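You operate a simulated robot arm through the tools that you are given. There is no shell and no other tool.

You are at the controls of a simulated robot arm. One attempt, no reset.

JOB
Roll-test the gear twice, clearing the screen in between.
Fine: the yellow tester button clears it; roll tester rocker off after. Where these are worked on the way, their far stop is far enough and under half their travel is too little: roll tester rocker.

Only the result counts: the job must be done as asked and must still hold three seconds after the hand-in. Knocking over, shifting, dropping, spilling or breaking anything else fails it.

ROBOT AND FRAMES
A 7-joint arm with a two-finger parallel gripper, fixed in place. Base frame: the origin is at the foot of the arm, x ahead of it, y to its left, z up. Units: mm, degrees, N and s.
Its first joint turns from -166.0 to 166.0 degrees. Payload 3.43 kg.
The TCP is the grasp point between the finger pads, 30 mm short of the fingertips. In the tool frame z runs along the fingers and y along their closing line. Largest opening 94 mm; finger width 28, thickness 10; the body of the gripper, 50 by 96 mm, starts 55 mm behind the TCP.
Orientation is told as [roll, pitch, yaw] about the base's x, y, z axes, in that order, counted from this pose: with the fingers straight down and closing along the base's y, the tool's x points along the base's -x, its y along +y and its z along -z.

CONTROLS
- The arm moves only by the tool move_arm. Its argument "motion" is a list of rows, each a list of 7 numbers: the finger opening in mm, from 0 to 94, then the shift along the tool's x, y, z in mm, then the turn, a rotation vector about the tool's x, y, z in degrees. In form: [[grip, x, y, z, wx, wy, wz], ...]. A call has 1 to 20 rows; each row shifts and turns the commanded pose from where the row before left it, along the tool's axes as they then stand. A row lasts 0.2 s, in which the tool goes at most 50 mm and 8.6 degrees; a call with a longer step from one row to the next is refused whole, and so is a gripper value outside its range. Where a pose cannot be reached the arm comes as near as it can. A force on the tool above 90 N (or 10 N above the force at the start of the call, whichever is more), or a blocked arm, ends the call early, and 0.2 s more pass. The fingers move at their own pace (about 45 mm/s each) and stop on an object; they squeeze with about 21 N. The grip force told is the motor's: it shows also when the fingers shut on nothing. Time passes only in rows, and 0.2 s behind the last, so rows that do not move let the fingers close. The reply holds the time, the measured pose of the TCP, the force on the tool along the base axes, the opening and the grip force, in the units named above and with some noise, with the torque about the TCP (base axes, N m) and any sound that the robot's microphone picked up.
- Cameras (640 x 400 px; columns grow to the right, rows downward): "scene" is fixed at [53.2, -500.8, 1674.8]; the picture's right is [0.22, -0.97, 0.00], its down [-0.72, -0.17, -0.67] and it looks along [0.66, 0.15, -0.74] (base axes); focal length 342 px, centre (320, 200). "wrist" rides on the gripper at [76, 14, -102] in the tool frame; the picture's right is [-0.18, 0.98, 0.00], its down [-0.75, -0.14, -0.64] and it looks along [-0.63, -0.12, 0.77] (tool axes); focal length 243 px, centre (320, 200). There is no depth. A picture from a camera that has moved, and an enlarged one, comes with that camera's place and axes in the base frame and with its lens.
- grab_frame(camera): a new picture of that camera. It takes no simulated time.
- move_column(by): slides the trunk up (or, below 0, down) by that many mm; the arm rides with it, the base frame stays. It gives what a move gives, with no picture.
- inspect(camera, box): a new picture of the part [left, top, right, bottom] of that camera's present view, enlarged. It takes no simulated time.
- finish_job(): hands the job in; it is judged then, once.

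Places have to be worked out from the pictures, the camera data and where the tool is seen. Open the gripper and draw the arm clear of the work before you hand the job in, unless the task says otherwise.

The tools are called as a command line: name --pt "numbers of a row" for each row, then --argument value for the rest, lists and objects as JSON in quotes. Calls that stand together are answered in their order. move_arm: Moves the arm, as the interface text tells. Its arguments: {"type":"object","properties":{"motion":{"type":"array","items":{"type":"array","items":{"type":"number"}}}},"required":["motion"]} The other tools are called the same way: move_column (by) slides the trunk up or down; grab_frame (camera) takes a picture; inspect (camera, box) takes an enlarged picture of a part of a camera's view; finish_job () hands the job in.

At the start:

```text
t: 0.0
tcp_pos: [427.8, -347.3, 1293.6]
orientation: [0.0, 0.0, 0.0]
contact_force: [-0.5, 0.4, -0.4]
wrist_torque: [0.0, 0.01, 0.01]
finger_gap: 93.8
finger_force: 0.0
trunk travel left (down, up): [-300.0, 190.0]
```

scene: 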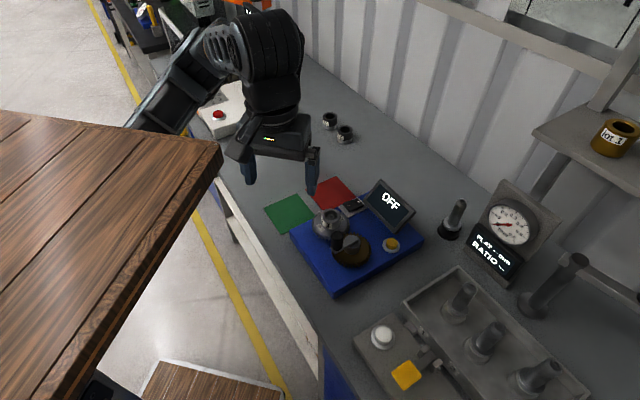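
wrist: 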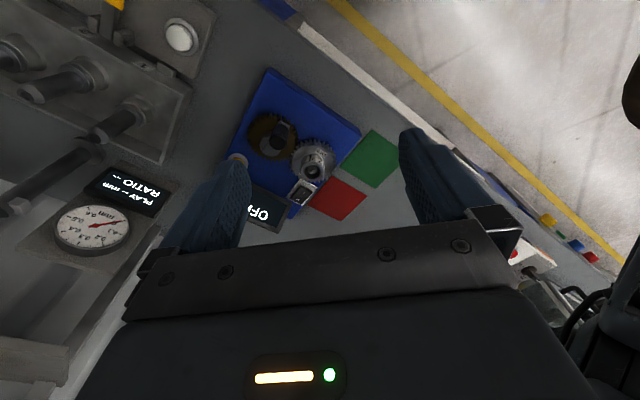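

I start with enlarged views of the tester and its surroundings to find the gear, rocker and button.

inspect --camera "scene" --box '[250, 160, 440, 300]'

inspect --camera "scene" --box '[350, 180, 640, 400]'

inspect --camera "wrist" --box '[200, 60, 420, 240]'

inspect --camera "scene" --box '[180, 60, 380, 200]'

```text
2.86 times, centred on (345, 230) of scene
camera zoom: at [53.2, -500.8, 1674.8], right [0.22, -0.97, 0.0], down [-0.72, -0.17, -0.67], along [0.66, 0.15, -0.74], focal length 978 px, centre (249, 114)
```

zoom: 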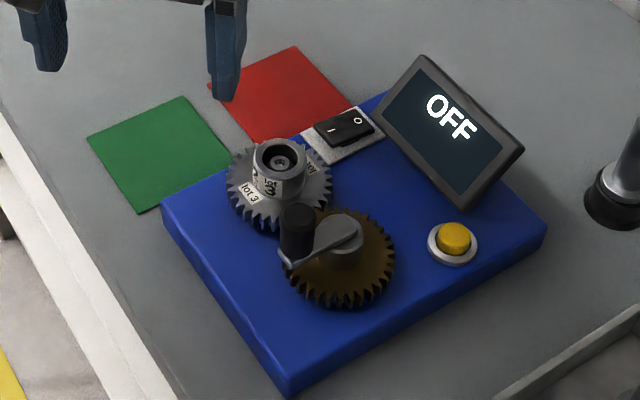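

```text
1.82 times, centred on (495, 290) of scene
camera zoom: at [53.2, -500.8, 1674.8], right [0.22, -0.97, 0.0], down [-0.72, -0.17, -0.67], along [0.66, 0.15, -0.74], focal length 622 px, centre (2, 36)
```

zoom: 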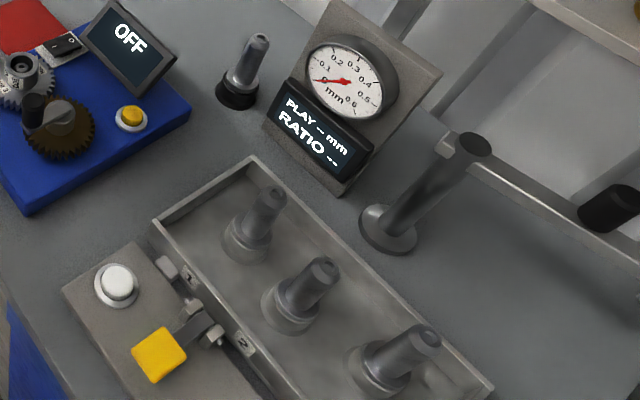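

```text
2.22 times, centred on (310, 150) of wrist
camera zoom: at [351.2, -334.4, 1395.3], right [0.18, 0.98, 0.0], down [0.75, -0.14, 0.64], along [0.63, -0.12, -0.77], focal length 539 px, centre (342, 311)
```

zoom: 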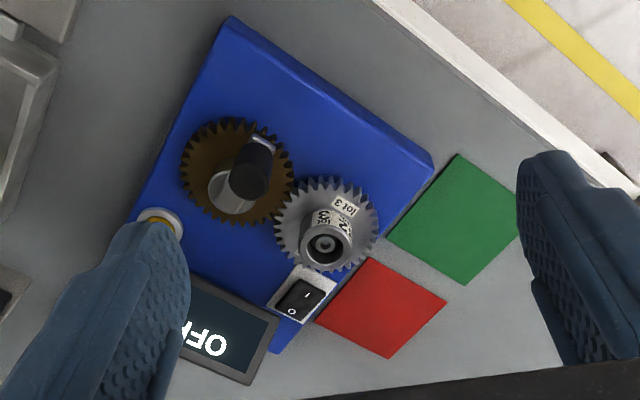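

```text
2.86 times, centred on (280, 130) of scene
camera zoom: at [53.2, -500.8, 1674.8], right [0.22, -0.97, 0.0], down [-0.72, -0.17, -0.67], along [0.66, 0.15, -0.74], focal length 978 px, centre (434, 400)
```

zoom: 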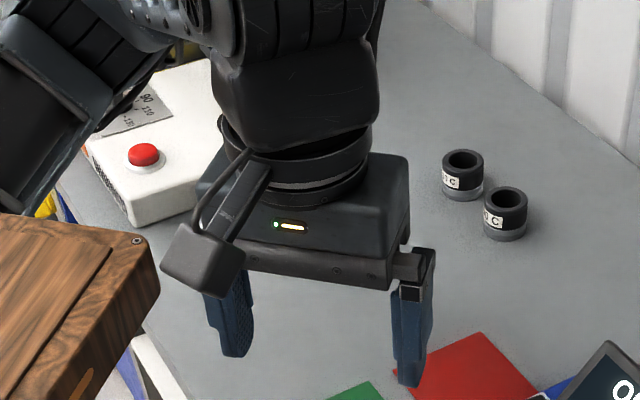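

Triangulating from both cameras puts the rocker near (714, -449, 930), so the tester lies around there with the bench near z≈890. I move in part-way over it, staying high, to get better views.

move_arm --pt "94 -29 -12 25 0 0 0" --pt "94 -29 -12 25 0 0 0" --pt "94 -29 -12 25 0 0 0" --pt "94 -29 -12 25 0 0 0" --pt "94 -29 -12 25 0 0 0" --pt "94 -29 -12 25 0 0 0" --pt "94 0 0 0 0 0 0"

grab_frame --camera "wrist"

grab_frame --camera "scene"

```text
t: 1.6
tcp_pos: [601.0, -420.2, 1143.6]
orientation: [0.0, 0.0, 0.0]
contact_force: [-0.2, 0.0, 0.0]
wrist_torque: [0.01, 0.01, 0.03]
finger_gap: 93.8
finger_force: 0.0
trunk travel left (down, up): [-300.0, 190.0]
```

```text
taken
camera wrist: at [524.9, -406.3, 1245.3], right [0.18, 0.98, 0.0], down [0.75, -0.14, 0.64], along [0.63, -0.12, -0.77], focal length 243 px, centre (320, 200)
```

wrist: 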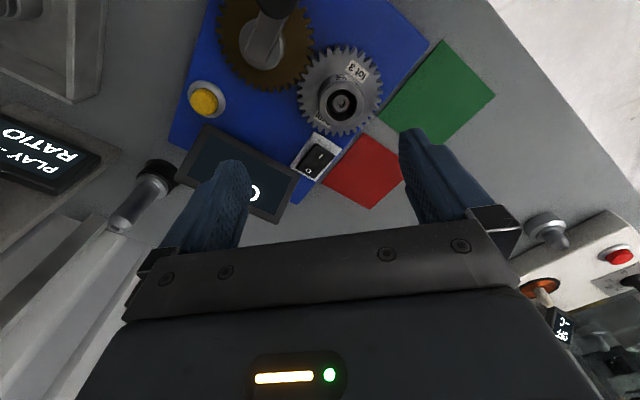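

```text
taken
```

scene: 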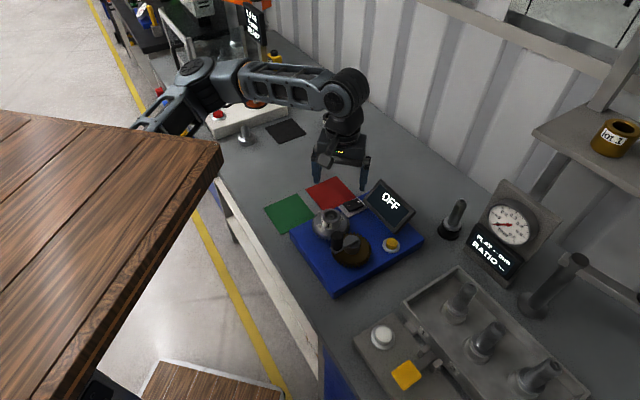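

The wrist picture is turned over (image top points back toward the base), so the tester lies nearer in x than the view centre. I pull back in x for a centred view.

move_arm --pt "94 40 -9 14 0 0 0" --pt "94 40 -9 14 0 0 0" --pt "94 40 -9 14 0 0 0" --pt "94 0 0 0 0 0 0"

grab_frame --camera "wrist"

inspect --camera "wrist" --box '[160, 40, 480, 240]'

```text
t: 2.6
tcp_pos: [483.0, -448.3, 1101.5]
orientation: [0.0, 0.0, 0.0]
contact_force: [-0.4, -0.7, 0.5]
wrist_torque: [0.0, 0.0, -0.04]
finger_gap: 93.9
finger_force: 0.0
trunk travel left (down, up): [-300.0, 190.0]
```

```text
taken
camera wrist: at [405.5, -434.1, 1203.2], right [0.18, 0.98, 0.0], down [0.75, -0.14, 0.64], along [0.63, -0.12, -0.77], focal length 243 px, centre (320, 200)
```

wrist: 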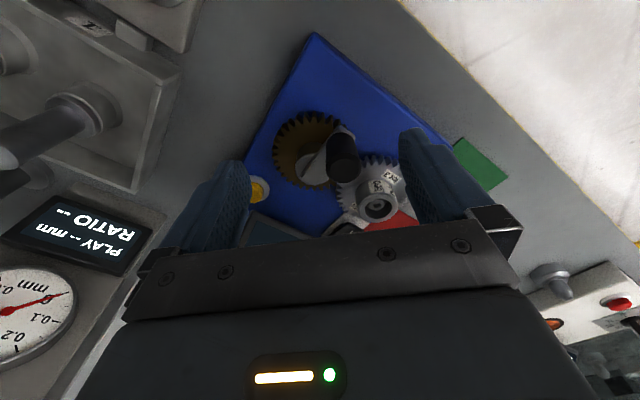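

```text
2.00 times, centred on (320, 140) of wrist
camera zoom: at [405.5, -434.1, 1203.2], right [0.18, 0.98, 0.0], down [0.75, -0.14, 0.64], along [0.63, -0.12, -0.77], focal length 485 px, centre (320, 320)
```

zoom: 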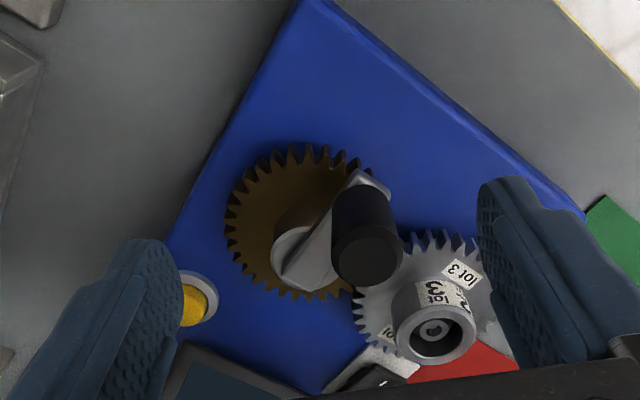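

The crank knob appears to top out near z≈1020–1030 and the hub near (552, -469, 975). To measure better I tilt the tool 40° so the wrist camera looks nearly straight down at the tester.

move_arm --pt "94 -38 -8 -5 0 0 0" --pt "94 -38 -8 -5 0 0 0" --pt "94 0 0 0 0 8 0" --pt "94 0 0 0 0 8 0" --pt "94 0 0 0 0 8 0" --pt "94 0 0 0 0 8 0" --pt "94 0 0 0 0 8 0" --pt "94 0 0 0 0 0 0"

grab_frame --camera "wrist"

inspect --camera "wrist" --box '[160, 40, 480, 240]'

```text
t: 4.4
tcp_pos: [558.0, -462.0, 1110.7]
orientation: [-0.1, 40.1, 0.0]
contact_force: [0.4, 0.7, -0.2]
wrist_torque: [0.01, -0.02, -0.05]
finger_gap: 93.9
finger_force: 0.1
trunk travel left (down, up): [-300.0, 190.0]
```

```text
taken
camera wrist: at [565.1, -449.3, 1238.2], right [0.14, 0.98, -0.12], down [0.99, -0.14, 0.01], along [-0.01, -0.12, -0.99], focal length 243 px, centre (320, 200)
```

wrist: 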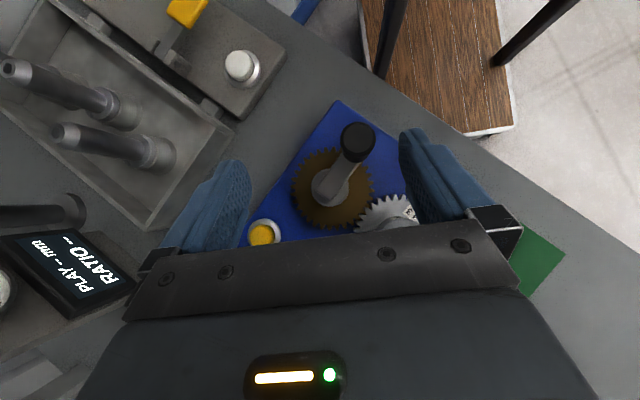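

```text
2.00 times, centred on (320, 140) of wrist
camera zoom: at [565.1, -449.3, 1238.2], right [0.14, 0.98, -0.12], down [0.99, -0.14, 0.01], along [-0.01, -0.12, -0.99], focal length 485 px, centre (320, 320)
```

zoom: 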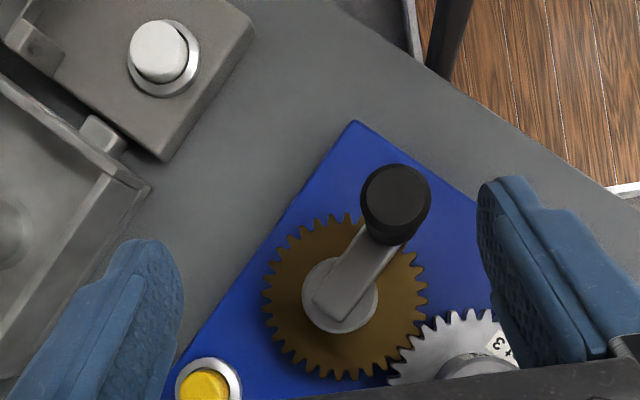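

The downward view gives hub (552, -468), knob centre about (516, -435) with diameter ≈28 mm and top near z≈1036. Now I shift in +x with the same tilt to look straight down on the rocker.

move_arm --pt "94 -30.6 0 -25.8 0 0 0" --pt "94 -30.6 0 -25.8 0 0 0" --pt "94 -30.6 0 -25.8 0 0 0" --pt "94 -30.6 0 -25.8 0 0 0" --pt "94 0 0 0 0 0 0"

grab_frame --camera "wrist"

inspect --camera "wrist" --box '[200, 40, 440, 240]'

grab_frame --camera "scene"

```text
t: 5.6
tcp_pos: [719.9, -463.9, 1110.4]
orientation: [0.1, 40.0, -0.1]
contact_force: [1.2, -0.3, -0.2]
wrist_torque: [-0.02, -0.01, 0.02]
finger_gap: 94.1
finger_force: 0.1
trunk travel left (down, up): [-300.0, 190.0]
```

```text
taken
camera wrist: at [726.4, -449.2, 1238.0], right [0.14, 0.98, -0.12], down [0.99, -0.14, 0.01], along [-0.01, -0.12, -0.99], focal length 243 px, centre (320, 200)
```

wrist: 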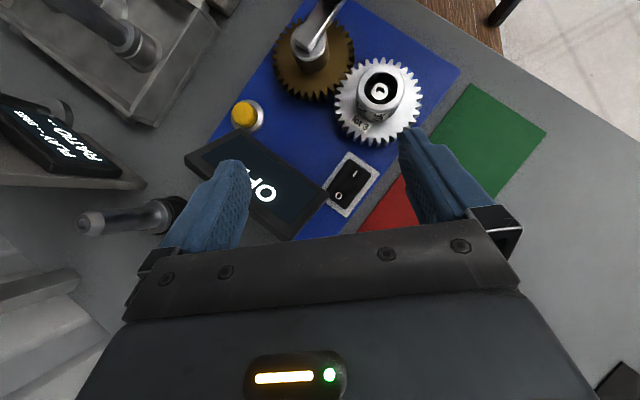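

```text
2.00 times, centred on (320, 140) of wrist
camera zoom: at [726.4, -449.2, 1238.0], right [0.14, 0.98, -0.12], down [0.99, -0.14, 0.01], along [-0.01, -0.12, -0.99], focal length 485 px, centre (320, 320)
```

zoom: 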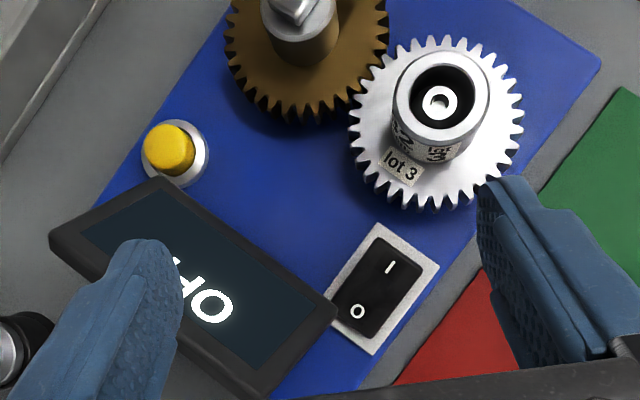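

```text
taken
```

scene: 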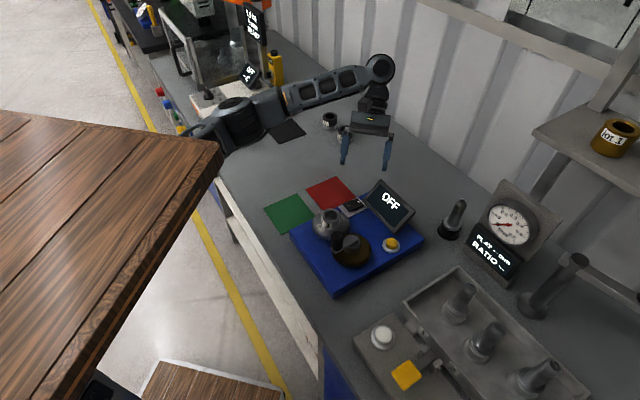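

Stereo gives rocker centre ≈(708,-446,925) with the I end near (696,-437) and the O end near (722,-461). The yellow button top is ≈(595,-571,924), and the screen's top corner is ≈z 1008. I level the tool, yaw it 47° so the fingers close along the rocker's length, and shut the fingers.

move_arm --pt "60 0 0 0 0 -8 0" --pt "40 0 0 0 0 -8 0" --pt "20 0 0 0 0 -8 0" --pt "0 0 0 0 0 -8 0" --pt "0 0 0 0 0 -8 0" --pt "0 0 0 0 0 0 -8" --pt "0 0 0 0 0 0 -8" --pt "0 0 0 0 0 0 -8" --pt "0 0 0 0 0 0 -8" --pt "0 0 0 0 0 0 -8" --pt "0 0 0 0 0 0 -7" --pt "0 0 0 0 0 0 0"

grab_frame --camera "wrist"

grab_frame --camera "scene"

```text
t: 8.2
tcp_pos: [718.4, -463.2, 1110.2]
orientation: [0.0, 0.0, 47.1]
contact_force: [-0.4, 0.0, 0.1]
wrist_torque: [0.01, 0.01, -0.02]
finger_gap: 0.1
finger_force: 20.8
trunk travel left (down, up): [-300.0, 190.0]
```

```text
taken
camera wrist: at [655.1, -510.0, 1213.8], right [-0.59, 0.8, 0.0], down [0.62, 0.46, 0.64], along [0.52, 0.38, -0.77], focal length 243 px, centre (320, 200)
```

wrist: 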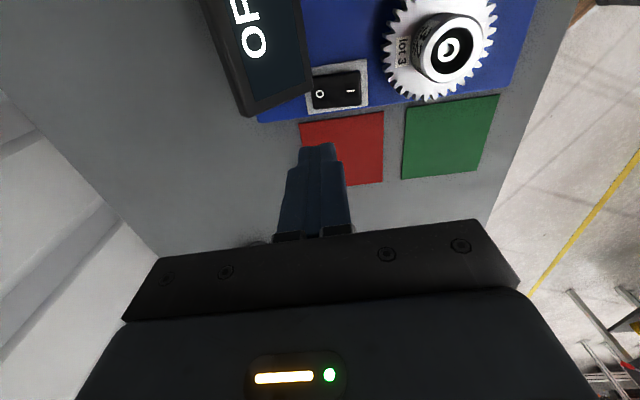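

```text
taken
```

scene: 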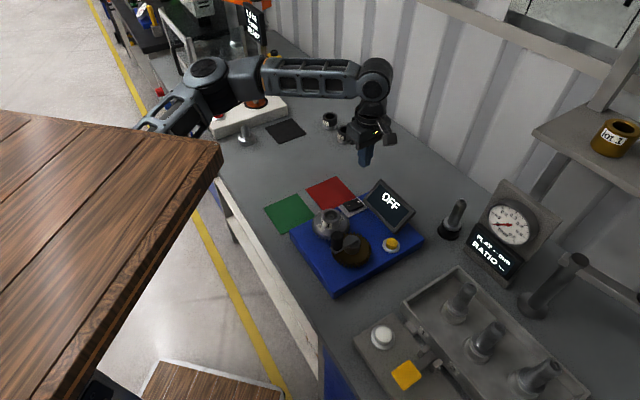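

The tool is aligned with the rocker. I move over the I end and descend to about 45 mm above it.

move_arm --pt "0 -4 35.6 0 0 0 0" --pt "0 0 0 40 0 0 0" --pt "0 0 0 40 0 0 0" --pt "0 0 0 30 0 0 0" --pt "0 0 0 0 0 0 0"

inspect --camera "wrist" --box '[200, 80, 440, 240]'

inspect --camera "scene" --box '[280, 130, 440, 250]'

```text
t: 9.4
tcp_pos: [695.6, -436.6, 999.7]
orientation: [0.0, 0.0, 47.0]
contact_force: [0.3, -0.6, -0.8]
wrist_torque: [-0.02, -0.03, 0.02]
finger_gap: 0.0
finger_force: 20.6
trunk travel left (down, up): [-300.0, 190.0]
```

```text
2.50 times, centred on (320, 160) of wrist
camera zoom: at [631.3, -483.0, 1102.1], right [-0.59, 0.81, 0.0], down [0.62, 0.45, 0.64], along [0.52, 0.38, -0.77], focal length 606 px, centre (320, 300)
```

zoom: 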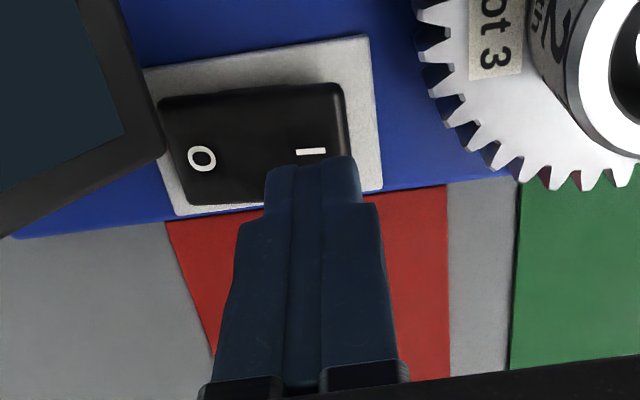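

```text
3.33 times, centred on (360, 190) of scene
camera zoom: at [53.2, -500.8, 1674.8], right [0.22, -0.97, 0.0], down [-0.72, -0.17, -0.67], along [0.66, 0.15, -0.74], focal length 1141 px, centre (187, 233)
```

zoom: 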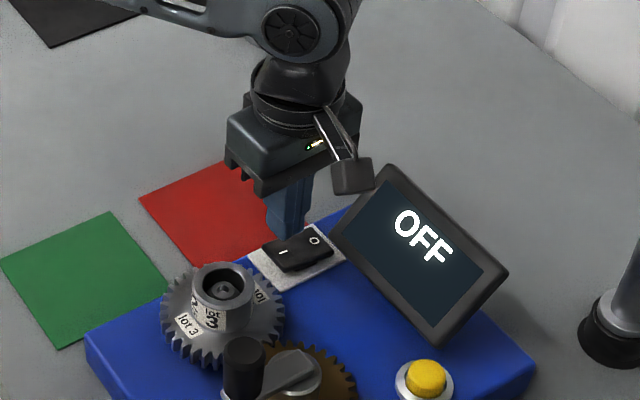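

The tip is projected to land on the I side but about 7 mm off the rocker's centreline, so I correct that and descend to just above it.

move_arm --pt "0 -6 0 10 0 0 0" --pt "0 0 0 12 0 0 0" --pt "0 0 0 8 0 0 0" --pt "0 0 0 0 0 0 0"

inspect --camera "wrist" --box '[200, 80, 440, 240]'

inspect --camera "scene" --box '[280, 130, 440, 250]'

```text
t: 10.4
tcp_pos: [698.4, -432.9, 970.6]
orientation: [0.0, -0.1, 47.0]
contact_force: [-0.3, 0.4, -0.9]
wrist_torque: [0.03, 0.0, 0.03]
finger_gap: 0.0
finger_force: 21.1
trunk travel left (down, up): [-300.0, 190.0]
```

```text
2.50 times, centred on (320, 160) of wrist
camera zoom: at [635.7, -478.6, 1073.2], right [-0.59, 0.81, 0.0], down [0.62, 0.45, 0.64], along [0.52, 0.38, -0.77], focal length 606 px, centre (320, 300)
```

zoom: 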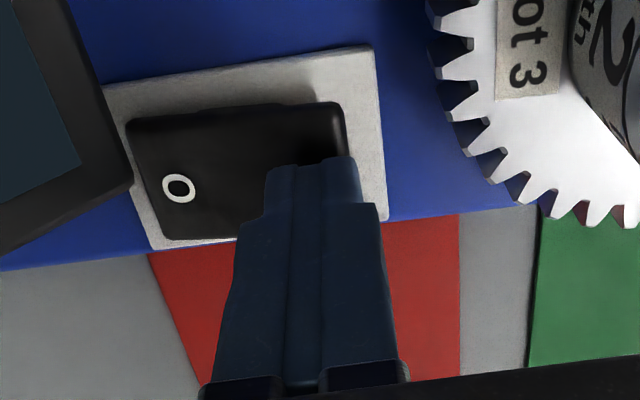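

```text
3.33 times, centred on (360, 190) of scene
camera zoom: at [53.2, -500.8, 1674.8], right [0.22, -0.97, 0.0], down [-0.72, -0.17, -0.67], along [0.66, 0.15, -0.74], focal length 1141 px, centre (187, 233)
```

zoom: 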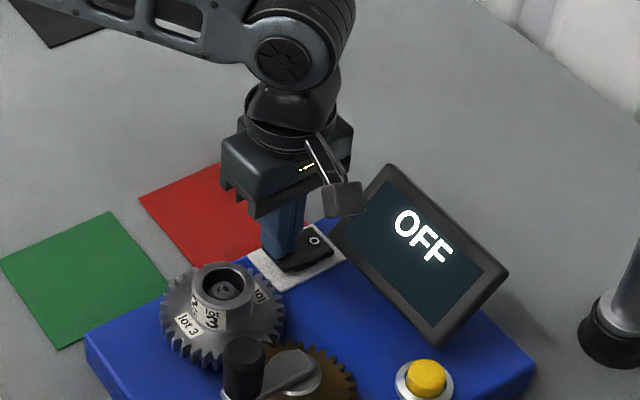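

The tip is about 15 mm above the I half. I descend in small steps and watch the force.

move_arm --pt "0 0 0 3 0 0 0" --pt "0 0 0 3 0 0 0" --pt "0 0 0 2 0 0 0" --pt "0 0 0 2 0 0 0"

inspect --camera "scene" --box '[280, 130, 440, 250]'

```text
t: 11.4
tcp_pos: [699.4, -430.9, 963.7]
orientation: [-0.2, 0.0, 47.0]
contact_force: [-2.3, 6.1, 27.5]
wrist_torque: [-0.07, 0.01, -0.03]
finger_gap: 0.0
finger_force: 20.9
trunk travel left (down, up): [-300.0, 190.0]
```

```text
3.33 times, centred on (360, 190) of scene
camera zoom: at [53.2, -500.8, 1674.8], right [0.22, -0.97, 0.0], down [-0.72, -0.17, -0.67], along [0.66, 0.15, -0.74], focal length 1141 px, centre (187, 233)
```

zoom: 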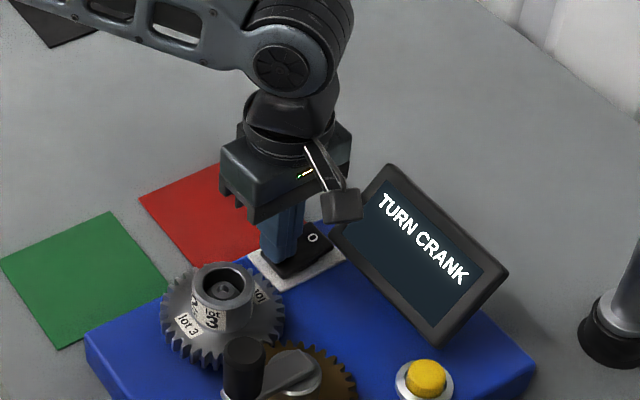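

The display now reads "TURN CRANK" with 27 N of contact. I push 2 mm more to make sure it is at its stop, then lift clear.

move_arm --pt "0 0 0 2 0 0 0" --pt "0 0 0 0 0 0 0"

move_arm --pt "0 0 0 -15 0 0 0" --pt "0 0 0 -40 0 0 0" --pt "0 0 0 -45 0 0 0" --pt "0 0 0 -25 0 0 0" --pt "0 0 0 0 0 0 0"

inspect --camera "scene" --box '[280, 130, 440, 250]'

```text
t: 12.0
tcp_pos: [699.6, -431.0, 963.6]
orientation: [-0.5, 0.0, 47.0]
contact_force: [-1.5, 11.9, 59.1]
wrist_torque: [-0.15, -0.3, 0.02]
finger_gap: 0.1
finger_force: 21.4
trunk travel left (down, up): [-300.0, 190.0]
```

```text
t: 13.2
tcp_pos: [698.5, -431.5, 1084.5]
orientation: [0.1, 0.0, 47.0]
contact_force: [0.2, 0.6, 0.4]
wrist_torque: [-0.05, -0.03, -0.03]
finger_gap: 0.2
finger_force: 21.1
trunk travel left (down, up): [-300.0, 190.0]
```

```text
3.33 times, centred on (360, 190) of scene
camera zoom: at [53.2, -500.8, 1674.8], right [0.22, -0.97, 0.0], down [-0.72, -0.17, -0.67], along [0.66, 0.15, -0.74], focal length 1141 px, centre (187, 233)
```

zoom: 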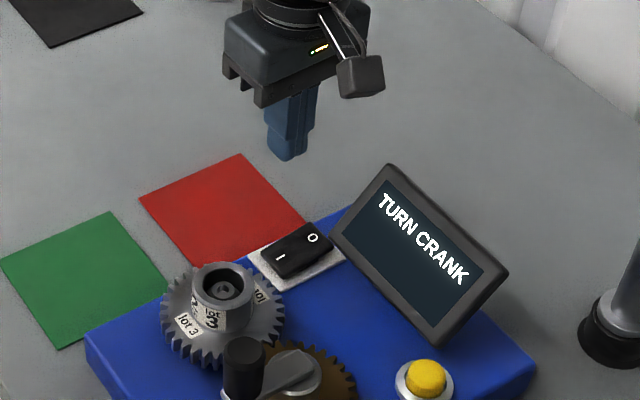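

The rocker is on. Next I travel at height to above the crank knob, with the fingers opening to 60 mm.

move_arm --pt "0 0 0 -35 0 0 0" --pt "0 31.8 32.8 0 0 0 0" --pt "20 31.8 32.8 0 0 0 0" --pt "40 31.8 32.8 0 0 0 0" --pt "60 31.8 32.8 0 0 0 0" --pt "60 0 0 0 0 0 0" --pt "60 0 0 0 0 0 0"

inspect --camera "wrist" --box '[200, 80, 440, 240]'

inspect --camera "scene" --box '[240, 130, 440, 280]'

```text
t: 14.8
tcp_pos: [515.3, -433.8, 1120.2]
orientation: [0.1, -0.1, 47.0]
contact_force: [0.5, 0.1, 0.5]
wrist_torque: [0.03, 0.05, 0.0]
finger_gap: 60.2
finger_force: 0.1
trunk travel left (down, up): [-300.0, 190.0]
```

```text
2.50 times, centred on (320, 160) of wrist
camera zoom: at [452.3, -480.5, 1222.2], right [-0.59, 0.81, 0.0], down [0.62, 0.45, 0.64], along [0.52, 0.38, -0.77], focal length 606 px, centre (320, 300)
```

zoom: 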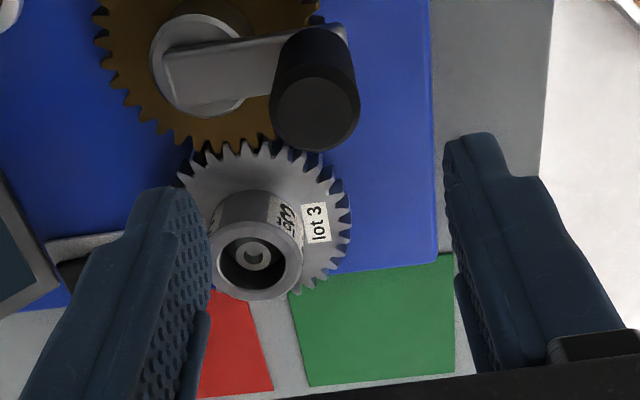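

```text
2.67 times, centred on (340, 205) of scene
camera zoom: at [53.2, -500.8, 1674.8], right [0.22, -0.97, 0.0], down [-0.72, -0.17, -0.67], along [0.66, 0.15, -0.74], focal length 913 px, centre (267, 187)
```

zoom: 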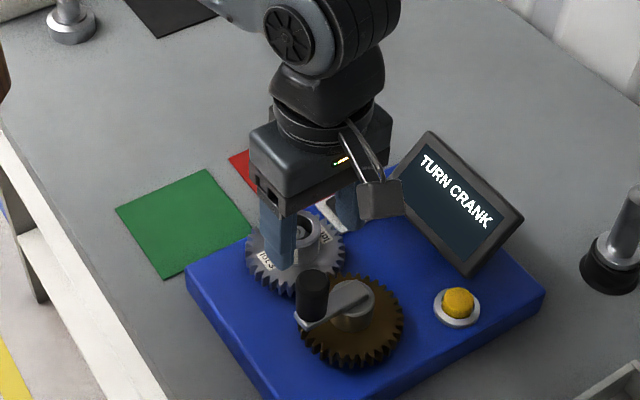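

The knob top projects to z≈1039 directly under the TCP. I descend so the tips reach z≈1004, around the knob and above the crank arm, then close gently.

move_arm --pt "60 0 0 40 0 0 0" --pt "60 0 0 30 0 0 0" --pt "60 0 0 10 0 0 0" --pt "60 0 0 6 0 0 0" --pt "60 0 0 0 0 0 0"

inspect --camera "wrist" --box '[200, 80, 440, 240]'

inspect --camera "scene" --box '[260, 150, 420, 270]'

```text
t: 16.0
tcp_pos: [516.0, -435.6, 1033.2]
orientation: [0.0, 0.0, 47.0]
contact_force: [0.1, 0.0, 0.6]
wrist_torque: [0.02, 0.03, -0.02]
finger_gap: 60.0
finger_force: 0.2
trunk travel left (down, up): [-300.0, 190.0]
```

```text
2.50 times, centred on (320, 160) of wrist
camera zoom: at [453.1, -481.0, 1135.7], right [-0.59, 0.81, 0.0], down [0.62, 0.45, 0.64], along [0.52, 0.38, -0.77], focal length 606 px, centre (320, 300)
```

zoom: 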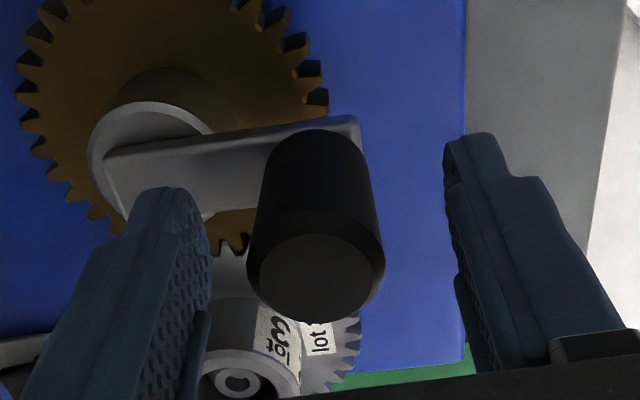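

```text
3.33 times, centred on (340, 210) of scene
camera zoom: at [53.2, -500.8, 1674.8], right [0.22, -0.97, 0.0], down [-0.72, -0.17, -0.67], along [0.66, 0.15, -0.74], focal length 1141 px, centre (253, 167)
```

zoom: 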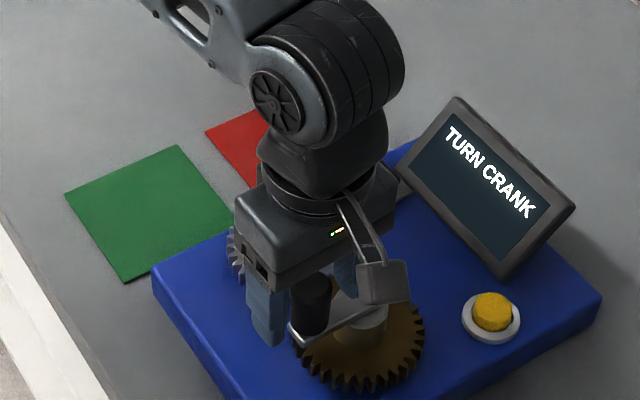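

The knob is centred between the fingers, so I close on it.

move_arm --pt "40 0 0 0 0 0 0" --pt "20 0 0 0 0 0 0" --pt "10 0 0 0 0 0 0" --pt "10 0 0 0 0 0 0"

inspect --camera "wrist" --box '[200, 80, 440, 240]'

```text
t: 17.0
tcp_pos: [516.6, -435.6, 1033.2]
orientation: [-0.1, -0.1, 47.0]
contact_force: [7.3, -9.2, -1.4]
wrist_torque: [-0.19, -0.09, -0.06]
finger_gap: 28.8
finger_force: 45.1
trunk travel left (down, up): [-300.0, 190.0]
```

```text
2.50 times, centred on (320, 160) of wrist
camera zoom: at [453.8, -481.6, 1135.8], right [-0.59, 0.81, 0.0], down [0.62, 0.46, 0.64], along [0.52, 0.38, -0.77], focal length 606 px, centre (320, 300)
```

zoom: 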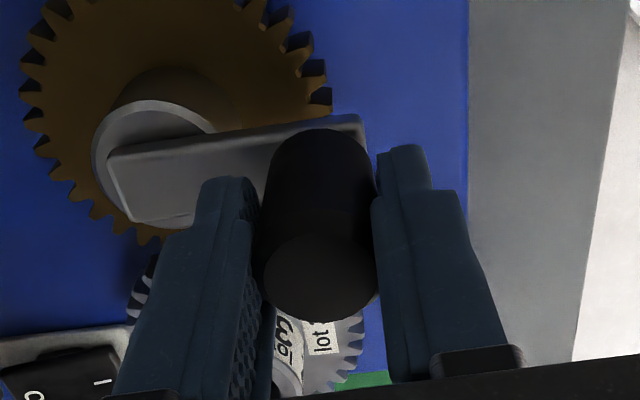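

Gripped at 28.8 mm. In this yaw the crank arm lies along the tool's y, so I start a clockwise arc (r≈47.5 mm) of 27° and check the forces.

move_arm --pt "10 -7.43 -0.58 0 0 0 0" --pt "10 -7.25 -1.74 0 0 0 0" --pt "10 -6.88 -2.86 0 0 0 0"

inspect --camera "wrist" --box '[200, 80, 440, 240]'

inspect --camera "scene" --box '[260, 150, 420, 270]'

```text
t: 17.7
tcp_pos: [520.1, -432.4, 1033.4]
orientation: [0.1, 2.0, 46.1]
contact_force: [-17.5, -44.9, -21.3]
wrist_torque: [-0.27, 1.08, -0.52]
finger_gap: 28.7
finger_force: 44.8
trunk travel left (down, up): [-300.0, 190.0]
stopped in row 3: the force on the tool passed its limit at 95 N (the readings are from after the stop); the commanded pose is now the measured one
```

```text
2.50 times, centred on (320, 160) of wrist
camera zoom: at [457.7, -475.6, 1138.4], right [-0.58, 0.81, -0.01], down [0.64, 0.46, 0.62], along [0.51, 0.35, -0.79], focal length 606 px, centre (320, 300)
```

zoom: 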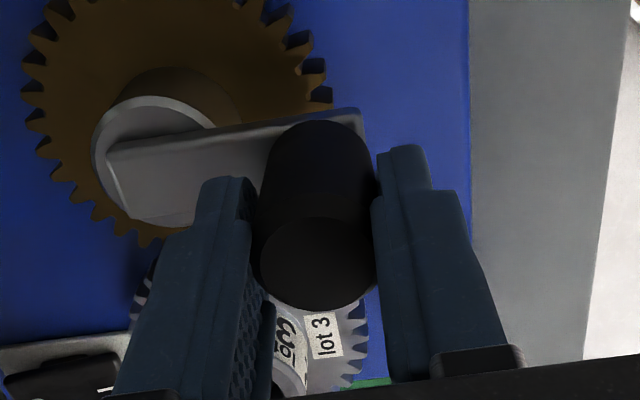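

```text
3.33 times, centred on (340, 210) of scene
camera zoom: at [53.2, -500.8, 1674.8], right [0.22, -0.97, 0.0], down [-0.72, -0.17, -0.67], along [0.66, 0.15, -0.74], focal length 1141 px, centre (253, 167)
```

zoom: 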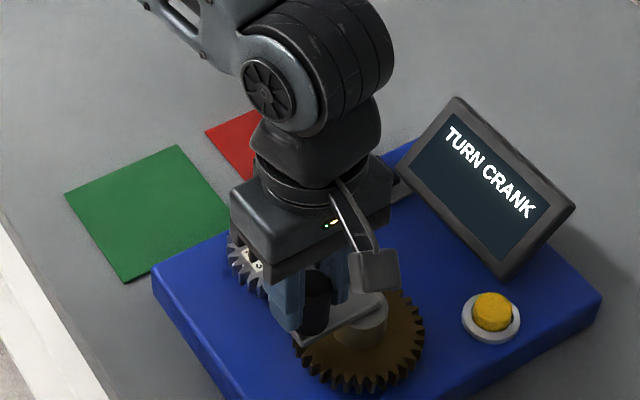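

Clockwise is blocked: the force passed 95 N with only a few mm of motion, so the crank probably turns the other way only. I relax back, restore the orientation, and check the force.

move_arm --pt "10 4.7 0 0 1.46 -1.36 -0.9" --pt "10 0 0 0 0 0 0"

inspect --camera "wrist" --box '[200, 80, 440, 240]'

```text
t: 18.3
tcp_pos: [518.7, -432.2, 1033.8]
orientation: [-1.6, 0.0, 47.3]
contact_force: [-3.6, -18.4, -8.2]
wrist_torque: [-0.11, 2.18, 0.04]
finger_gap: 29.1
finger_force: 44.8
trunk travel left (down, up): [-300.0, 190.0]
```

```text
2.50 times, centred on (320, 160) of wrist
camera zoom: at [454.0, -477.7, 1135.7], right [-0.6, 0.8, -0.03], down [0.6, 0.47, 0.65], along [0.53, 0.37, -0.76], focal length 606 px, centre (320, 300)
```

zoom: 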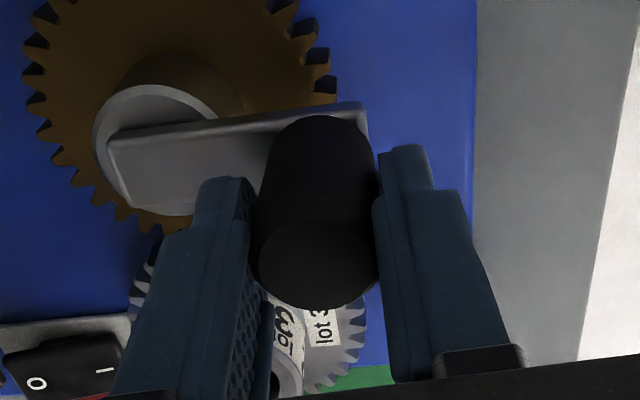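

The knob barely moved, so the pads just slid on it. I try the counter-clockwise direction with a small arc.

move_arm --pt "10 3 0 0 0 0 0" --pt "10 3.7 -0.3 0 0 0 0" --pt "10 3.7 -0.5 0 0 0 0" --pt "10 3.6 -0.8 0 0 0 0" --pt "10 0 0 0 0 0 0"

inspect --camera "wrist" --box '[200, 80, 440, 240]'

inspect --camera "scene" --box '[260, 150, 420, 270]'

```text
t: 19.5
tcp_pos: [509.6, -442.7, 1033.0]
orientation: [-1.4, 0.0, 47.2]
contact_force: [8.6, 14.2, -1.6]
wrist_torque: [1.13, 0.93, 0.77]
finger_gap: 30.5
finger_force: 44.8
trunk travel left (down, up): [-300.0, 190.0]
```

```text
2.50 times, centred on (320, 160) of wrist
camera zoom: at [445.3, -488.1, 1135.7], right [-0.6, 0.8, -0.03], down [0.6, 0.47, 0.65], along [0.53, 0.37, -0.76], focal length 606 px, centre (320, 300)
```

zoom: 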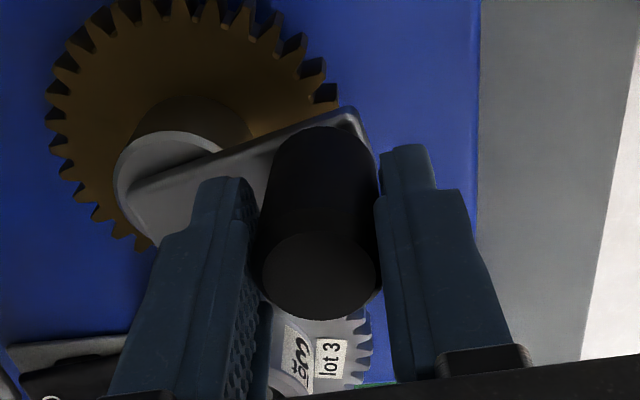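

```text
3.33 times, centred on (340, 210) of scene
camera zoom: at [53.2, -500.8, 1674.8], right [0.22, -0.97, 0.0], down [-0.72, -0.17, -0.67], along [0.66, 0.15, -0.74], focal length 1141 px, centre (253, 167)
```

zoom: 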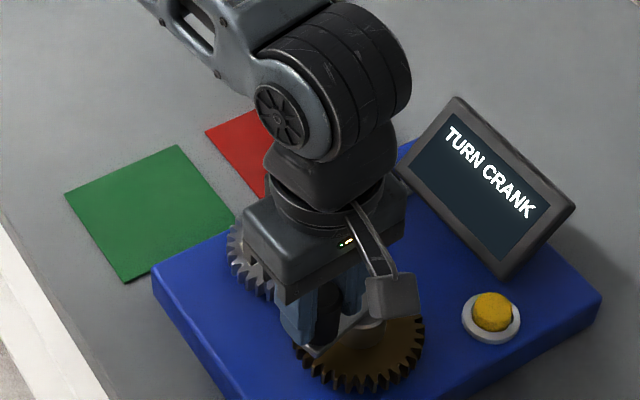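

Counter-clockwise it turns with a light drag of about 16 N. I continue the arc that way in 8° steps, removing the small roll tilt.

move_arm --pt "10 6.44 -1.84 0 -1.5 0 0" --pt "10 6.12 -2.73 0 0 0 0" --pt "10 5.68 -3.55 0 0 0 0" --pt "10 5.13 -4.31 0 0 0 0" --pt "10 4.48 -4.97 0 0 0 0" --pt "10 0 0 0 0 0 0"

inspect --camera "wrist" --box '[200, 80, 440, 240]'

inspect --camera "scene" --box '[260, 150, 420, 270]'

```text
t: 20.9
tcp_pos: [503.2, -475.0, 1035.8]
orientation: [0.0, -0.1, 47.2]
contact_force: [-7.0, 12.9, 1.3]
wrist_torque: [0.88, 0.75, 0.59]
finger_gap: 29.7
finger_force: 44.9
trunk travel left (down, up): [-300.0, 190.0]
```

```text
2.50 times, centred on (320, 160) of wrist
camera zoom: at [439.9, -522.5, 1137.3], right [-0.6, 0.8, 0.0], down [0.62, 0.46, 0.64], along [0.52, 0.38, -0.77], focal length 606 px, centre (320, 300)
```

zoom: 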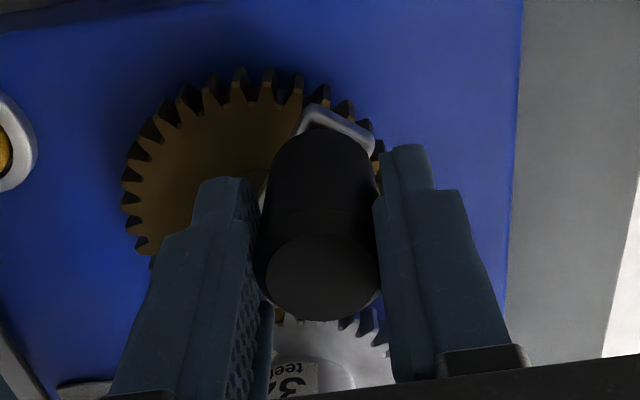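

```text
3.33 times, centred on (340, 210) of scene
camera zoom: at [53.2, -500.8, 1674.8], right [0.22, -0.97, 0.0], down [-0.72, -0.17, -0.67], along [0.66, 0.15, -0.74], focal length 1141 px, centre (253, 167)
```

zoom: 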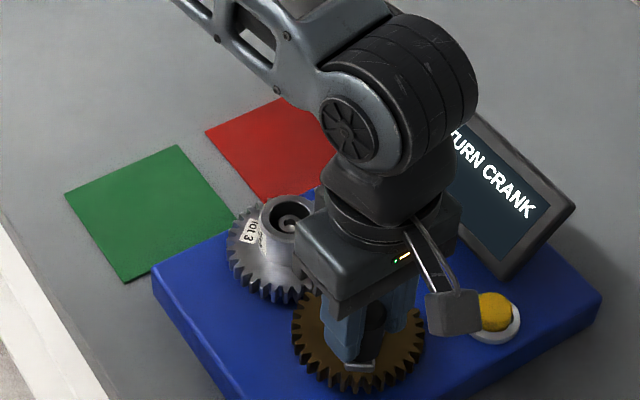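

The motion follows the circle well: radius 48.8 about (551.5,-467.8), drag ≈14 N, negligible radial load. I continue through the next 64°.

move_arm --pt "10 3.86 -5.61 1 0 0 0" --pt "10 3.04 -6.09 1 0 0 0" --pt "10 2.16 -6.46 0 0 0 0" --pt "10 1.24 -6.7 0 0 0 0" --pt "10 0.3 -6.8 0 0 0 0" --pt "10 -0.65 -6.77 0 0 0 0" --pt "10 -1.59 -6.62 0 0 0 0" --pt "10 -2.49 -6.33 0 0 0 0" --pt "10 0 0 0 0 0 0"

inspect --camera "wrist" --box '[200, 80, 440, 240]'

inspect --camera "scene" --box '[260, 150, 420, 270]'

```text
t: 22.9
tcp_pos: [536.7, -514.9, 1031.5]
orientation: [0.0, -0.1, 47.2]
contact_force: [-21.3, 10.7, -2.0]
wrist_torque: [0.29, -0.53, 1.09]
finger_gap: 29.4
finger_force: 44.9
trunk travel left (down, up): [-300.0, 190.0]
```

```text
2.50 times, centred on (320, 160) of wrist
camera zoom: at [474.0, -561.6, 1134.3], right [-0.6, 0.8, 0.0], down [0.61, 0.46, 0.64], along [0.52, 0.38, -0.77], focal length 606 px, centre (320, 300)
```

zoom: 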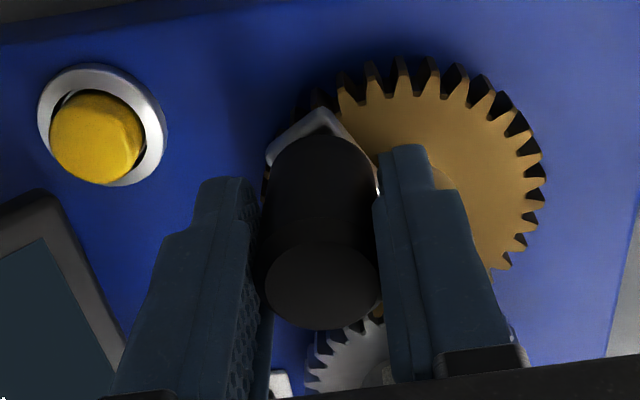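

```text
3.33 times, centred on (340, 210) of scene
camera zoom: at [53.2, -500.8, 1674.8], right [0.22, -0.97, 0.0], down [-0.72, -0.17, -0.67], along [0.66, 0.15, -0.74], focal length 1141 px, centre (253, 167)
```

zoom: 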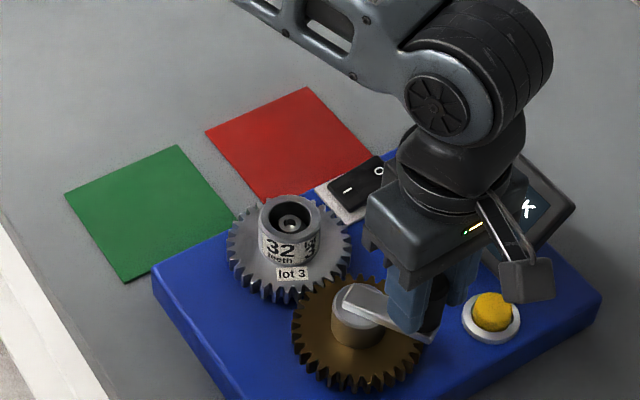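

It is at φ≈116° and tracking cleanly. I continue through about 104° more.

move_arm --pt "10 -3.35 -5.92 0 0 0 0" --pt "10 -4.14 -5.4 0 0 0 0" --pt "10 -4.86 -4.77 0 0 0 0" --pt "10 -5.47 -4.05 0 0 0 0" --pt "10 -5.98 -3.25 0 0 0 0" --pt "10 -6.38 -2.38 0 0 0 0" --pt "10 -6.65 -1.47 0 0 0 0" --pt "10 -6.79 -0.54 0 0 0 0" --pt "10 -6.79 0.42 0 0 0 0" --pt "10 -6.67 1.36 0 0 0 0" --pt "10 -6.42 2.27 0 0 0 0" --pt "10 -6.04 3.15 0 0 0 0" --pt "10 -5.54 3.95 0 0 0 0" --pt "10 0 0 0 0 0 0"

inspect --camera "wrist" --box '[200, 80, 440, 240]'

inspect --camera "scene" --box '[260, 150, 420, 270]'

```text
t: 25.2
tcp_pos: [586.2, -498.4, 1033.5]
orientation: [-0.4, 1.7, 46.3]
contact_force: [-11.5, -46.7, -16.2]
wrist_torque: [0.13, 1.08, 0.1]
finger_gap: 29.0
finger_force: 45.0
trunk travel left (down, up): [-300.0, 190.0]
stopped in row 11: the force on the tool passed its limit at 98 N (the readings are from after the stop); the commanded pose is now the measured one
```

```text
2.50 times, centred on (320, 160) of wrist
camera zoom: at [523.9, -542.0, 1137.8], right [-0.58, 0.81, -0.01], down [0.63, 0.46, 0.62], along [0.51, 0.35, -0.78], focal length 606 px, centre (320, 300)
```

zoom: 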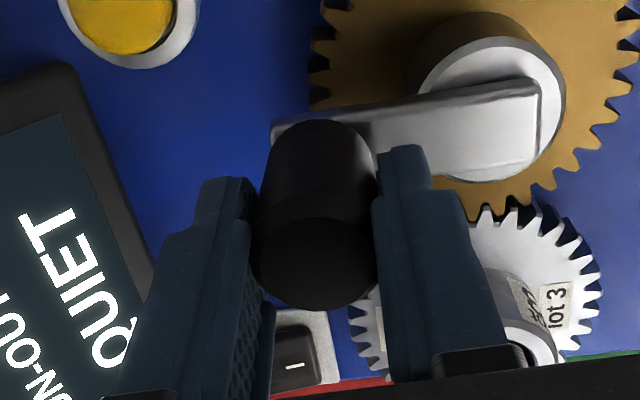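

```text
3.33 times, centred on (340, 210) of scene
camera zoom: at [53.2, -500.8, 1674.8], right [0.22, -0.97, 0.0], down [-0.72, -0.17, -0.67], along [0.66, 0.15, -0.74], focal length 1141 px, centre (253, 167)
```

zoom: 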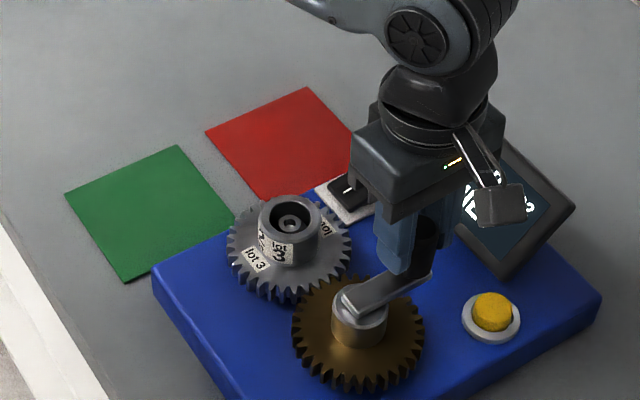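

The crank met its far stop after about 180° and the display changed to a result ("QUIET / RUN-OUT …"). I relax the push, release the knob and lift away to read it.

move_arm --pt "10 2 0 0 -0.4 -1.7 -0.8" --pt "30 0 0 0 0 0 0" --pt "50 0 0 0 0 0 0" --pt "60 0 0 0 0 0 0" --pt "60 0 0 0 0 0 0"

inspect --camera "wrist" --box '[160, 80, 480, 280]'

```text
t: 26.4
tcp_pos: [587.8, -495.8, 1033.8]
orientation: [0.1, -0.6, 47.3]
contact_force: [-1.3, -0.2, -0.5]
wrist_torque: [-0.03, 0.0, -0.02]
finger_gap: 59.9
finger_force: 0.0
trunk travel left (down, up): [-300.0, 190.0]
```

```text
2.00 times, centred on (320, 180) of wrist
camera zoom: at [523.8, -544.0, 1135.7], right [-0.6, 0.8, 0.0], down [0.61, 0.45, 0.65], along [0.52, 0.39, -0.76], focal length 485 px, centre (320, 240)
```

zoom: 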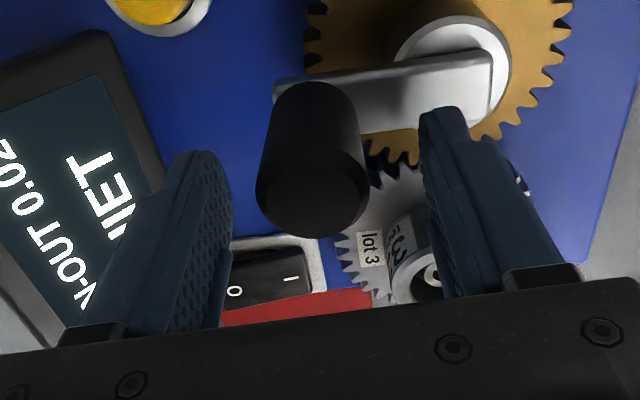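

The run-out result is shown. I lift straight up, then take pictures to read the display and check that the crank stays put.

move_arm --pt "60 5 0 -10 0 0.6 0" --pt "60 0 0 -40 0 0 0" --pt "60 0 0 -45 0 0 0" --pt "30 0 0 0 0 0 -8" --pt "0 0 0 0 0 0 -8" --pt "0 0 0 0 0 0 -8" --pt "0 0 0 0 0 0 -8" --pt "0 0 0 0 0 0 -8" --pt "0 0 0 0 0 0 -3" --pt "0 0 0 0 0 0 0"

grab_frame --camera "wrist"

inspect --camera "scene" --box '[260, 130, 460, 280]'

```text
t: 28.6
tcp_pos: [583.6, -499.3, 1128.9]
orientation: [0.0, 0.0, 90.3]
contact_force: [0.0, -0.8, -0.7]
wrist_torque: [-0.02, 0.04, 0.01]
finger_gap: 0.0
finger_force: 21.1
trunk travel left (down, up): [-300.0, 190.0]
```

```text
taken
camera wrist: at [569.5, -577.1, 1231.3], right [-0.98, 0.18, 0.0], down [0.14, 0.75, 0.64], along [0.11, 0.63, -0.77], focal length 243 px, centre (320, 200)
```

wrist: 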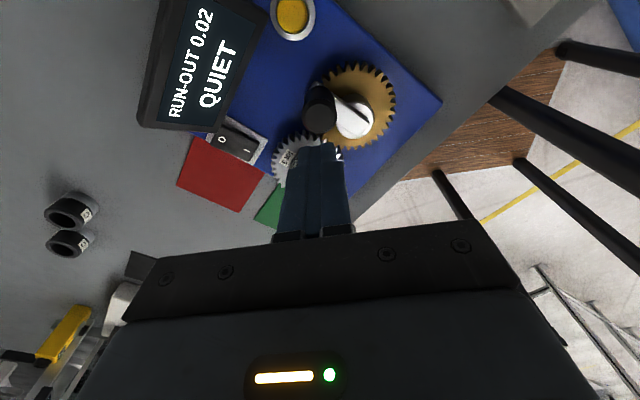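

```text
2.67 times, centred on (360, 205) of scene
camera zoom: at [53.2, -500.8, 1674.8], right [0.22, -0.97, 0.0], down [-0.72, -0.17, -0.67], along [0.66, 0.15, -0.74], focal length 913 px, centre (213, 187)
```

zoom: 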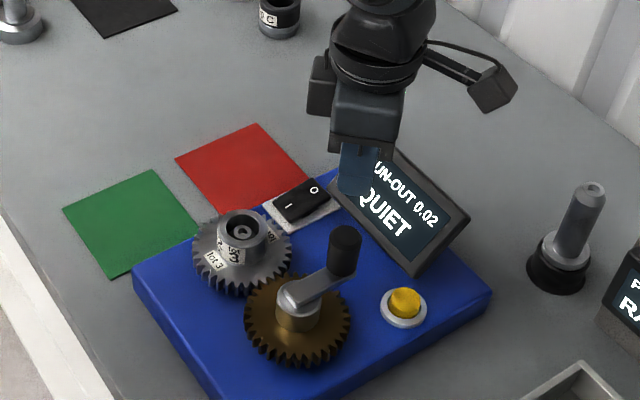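

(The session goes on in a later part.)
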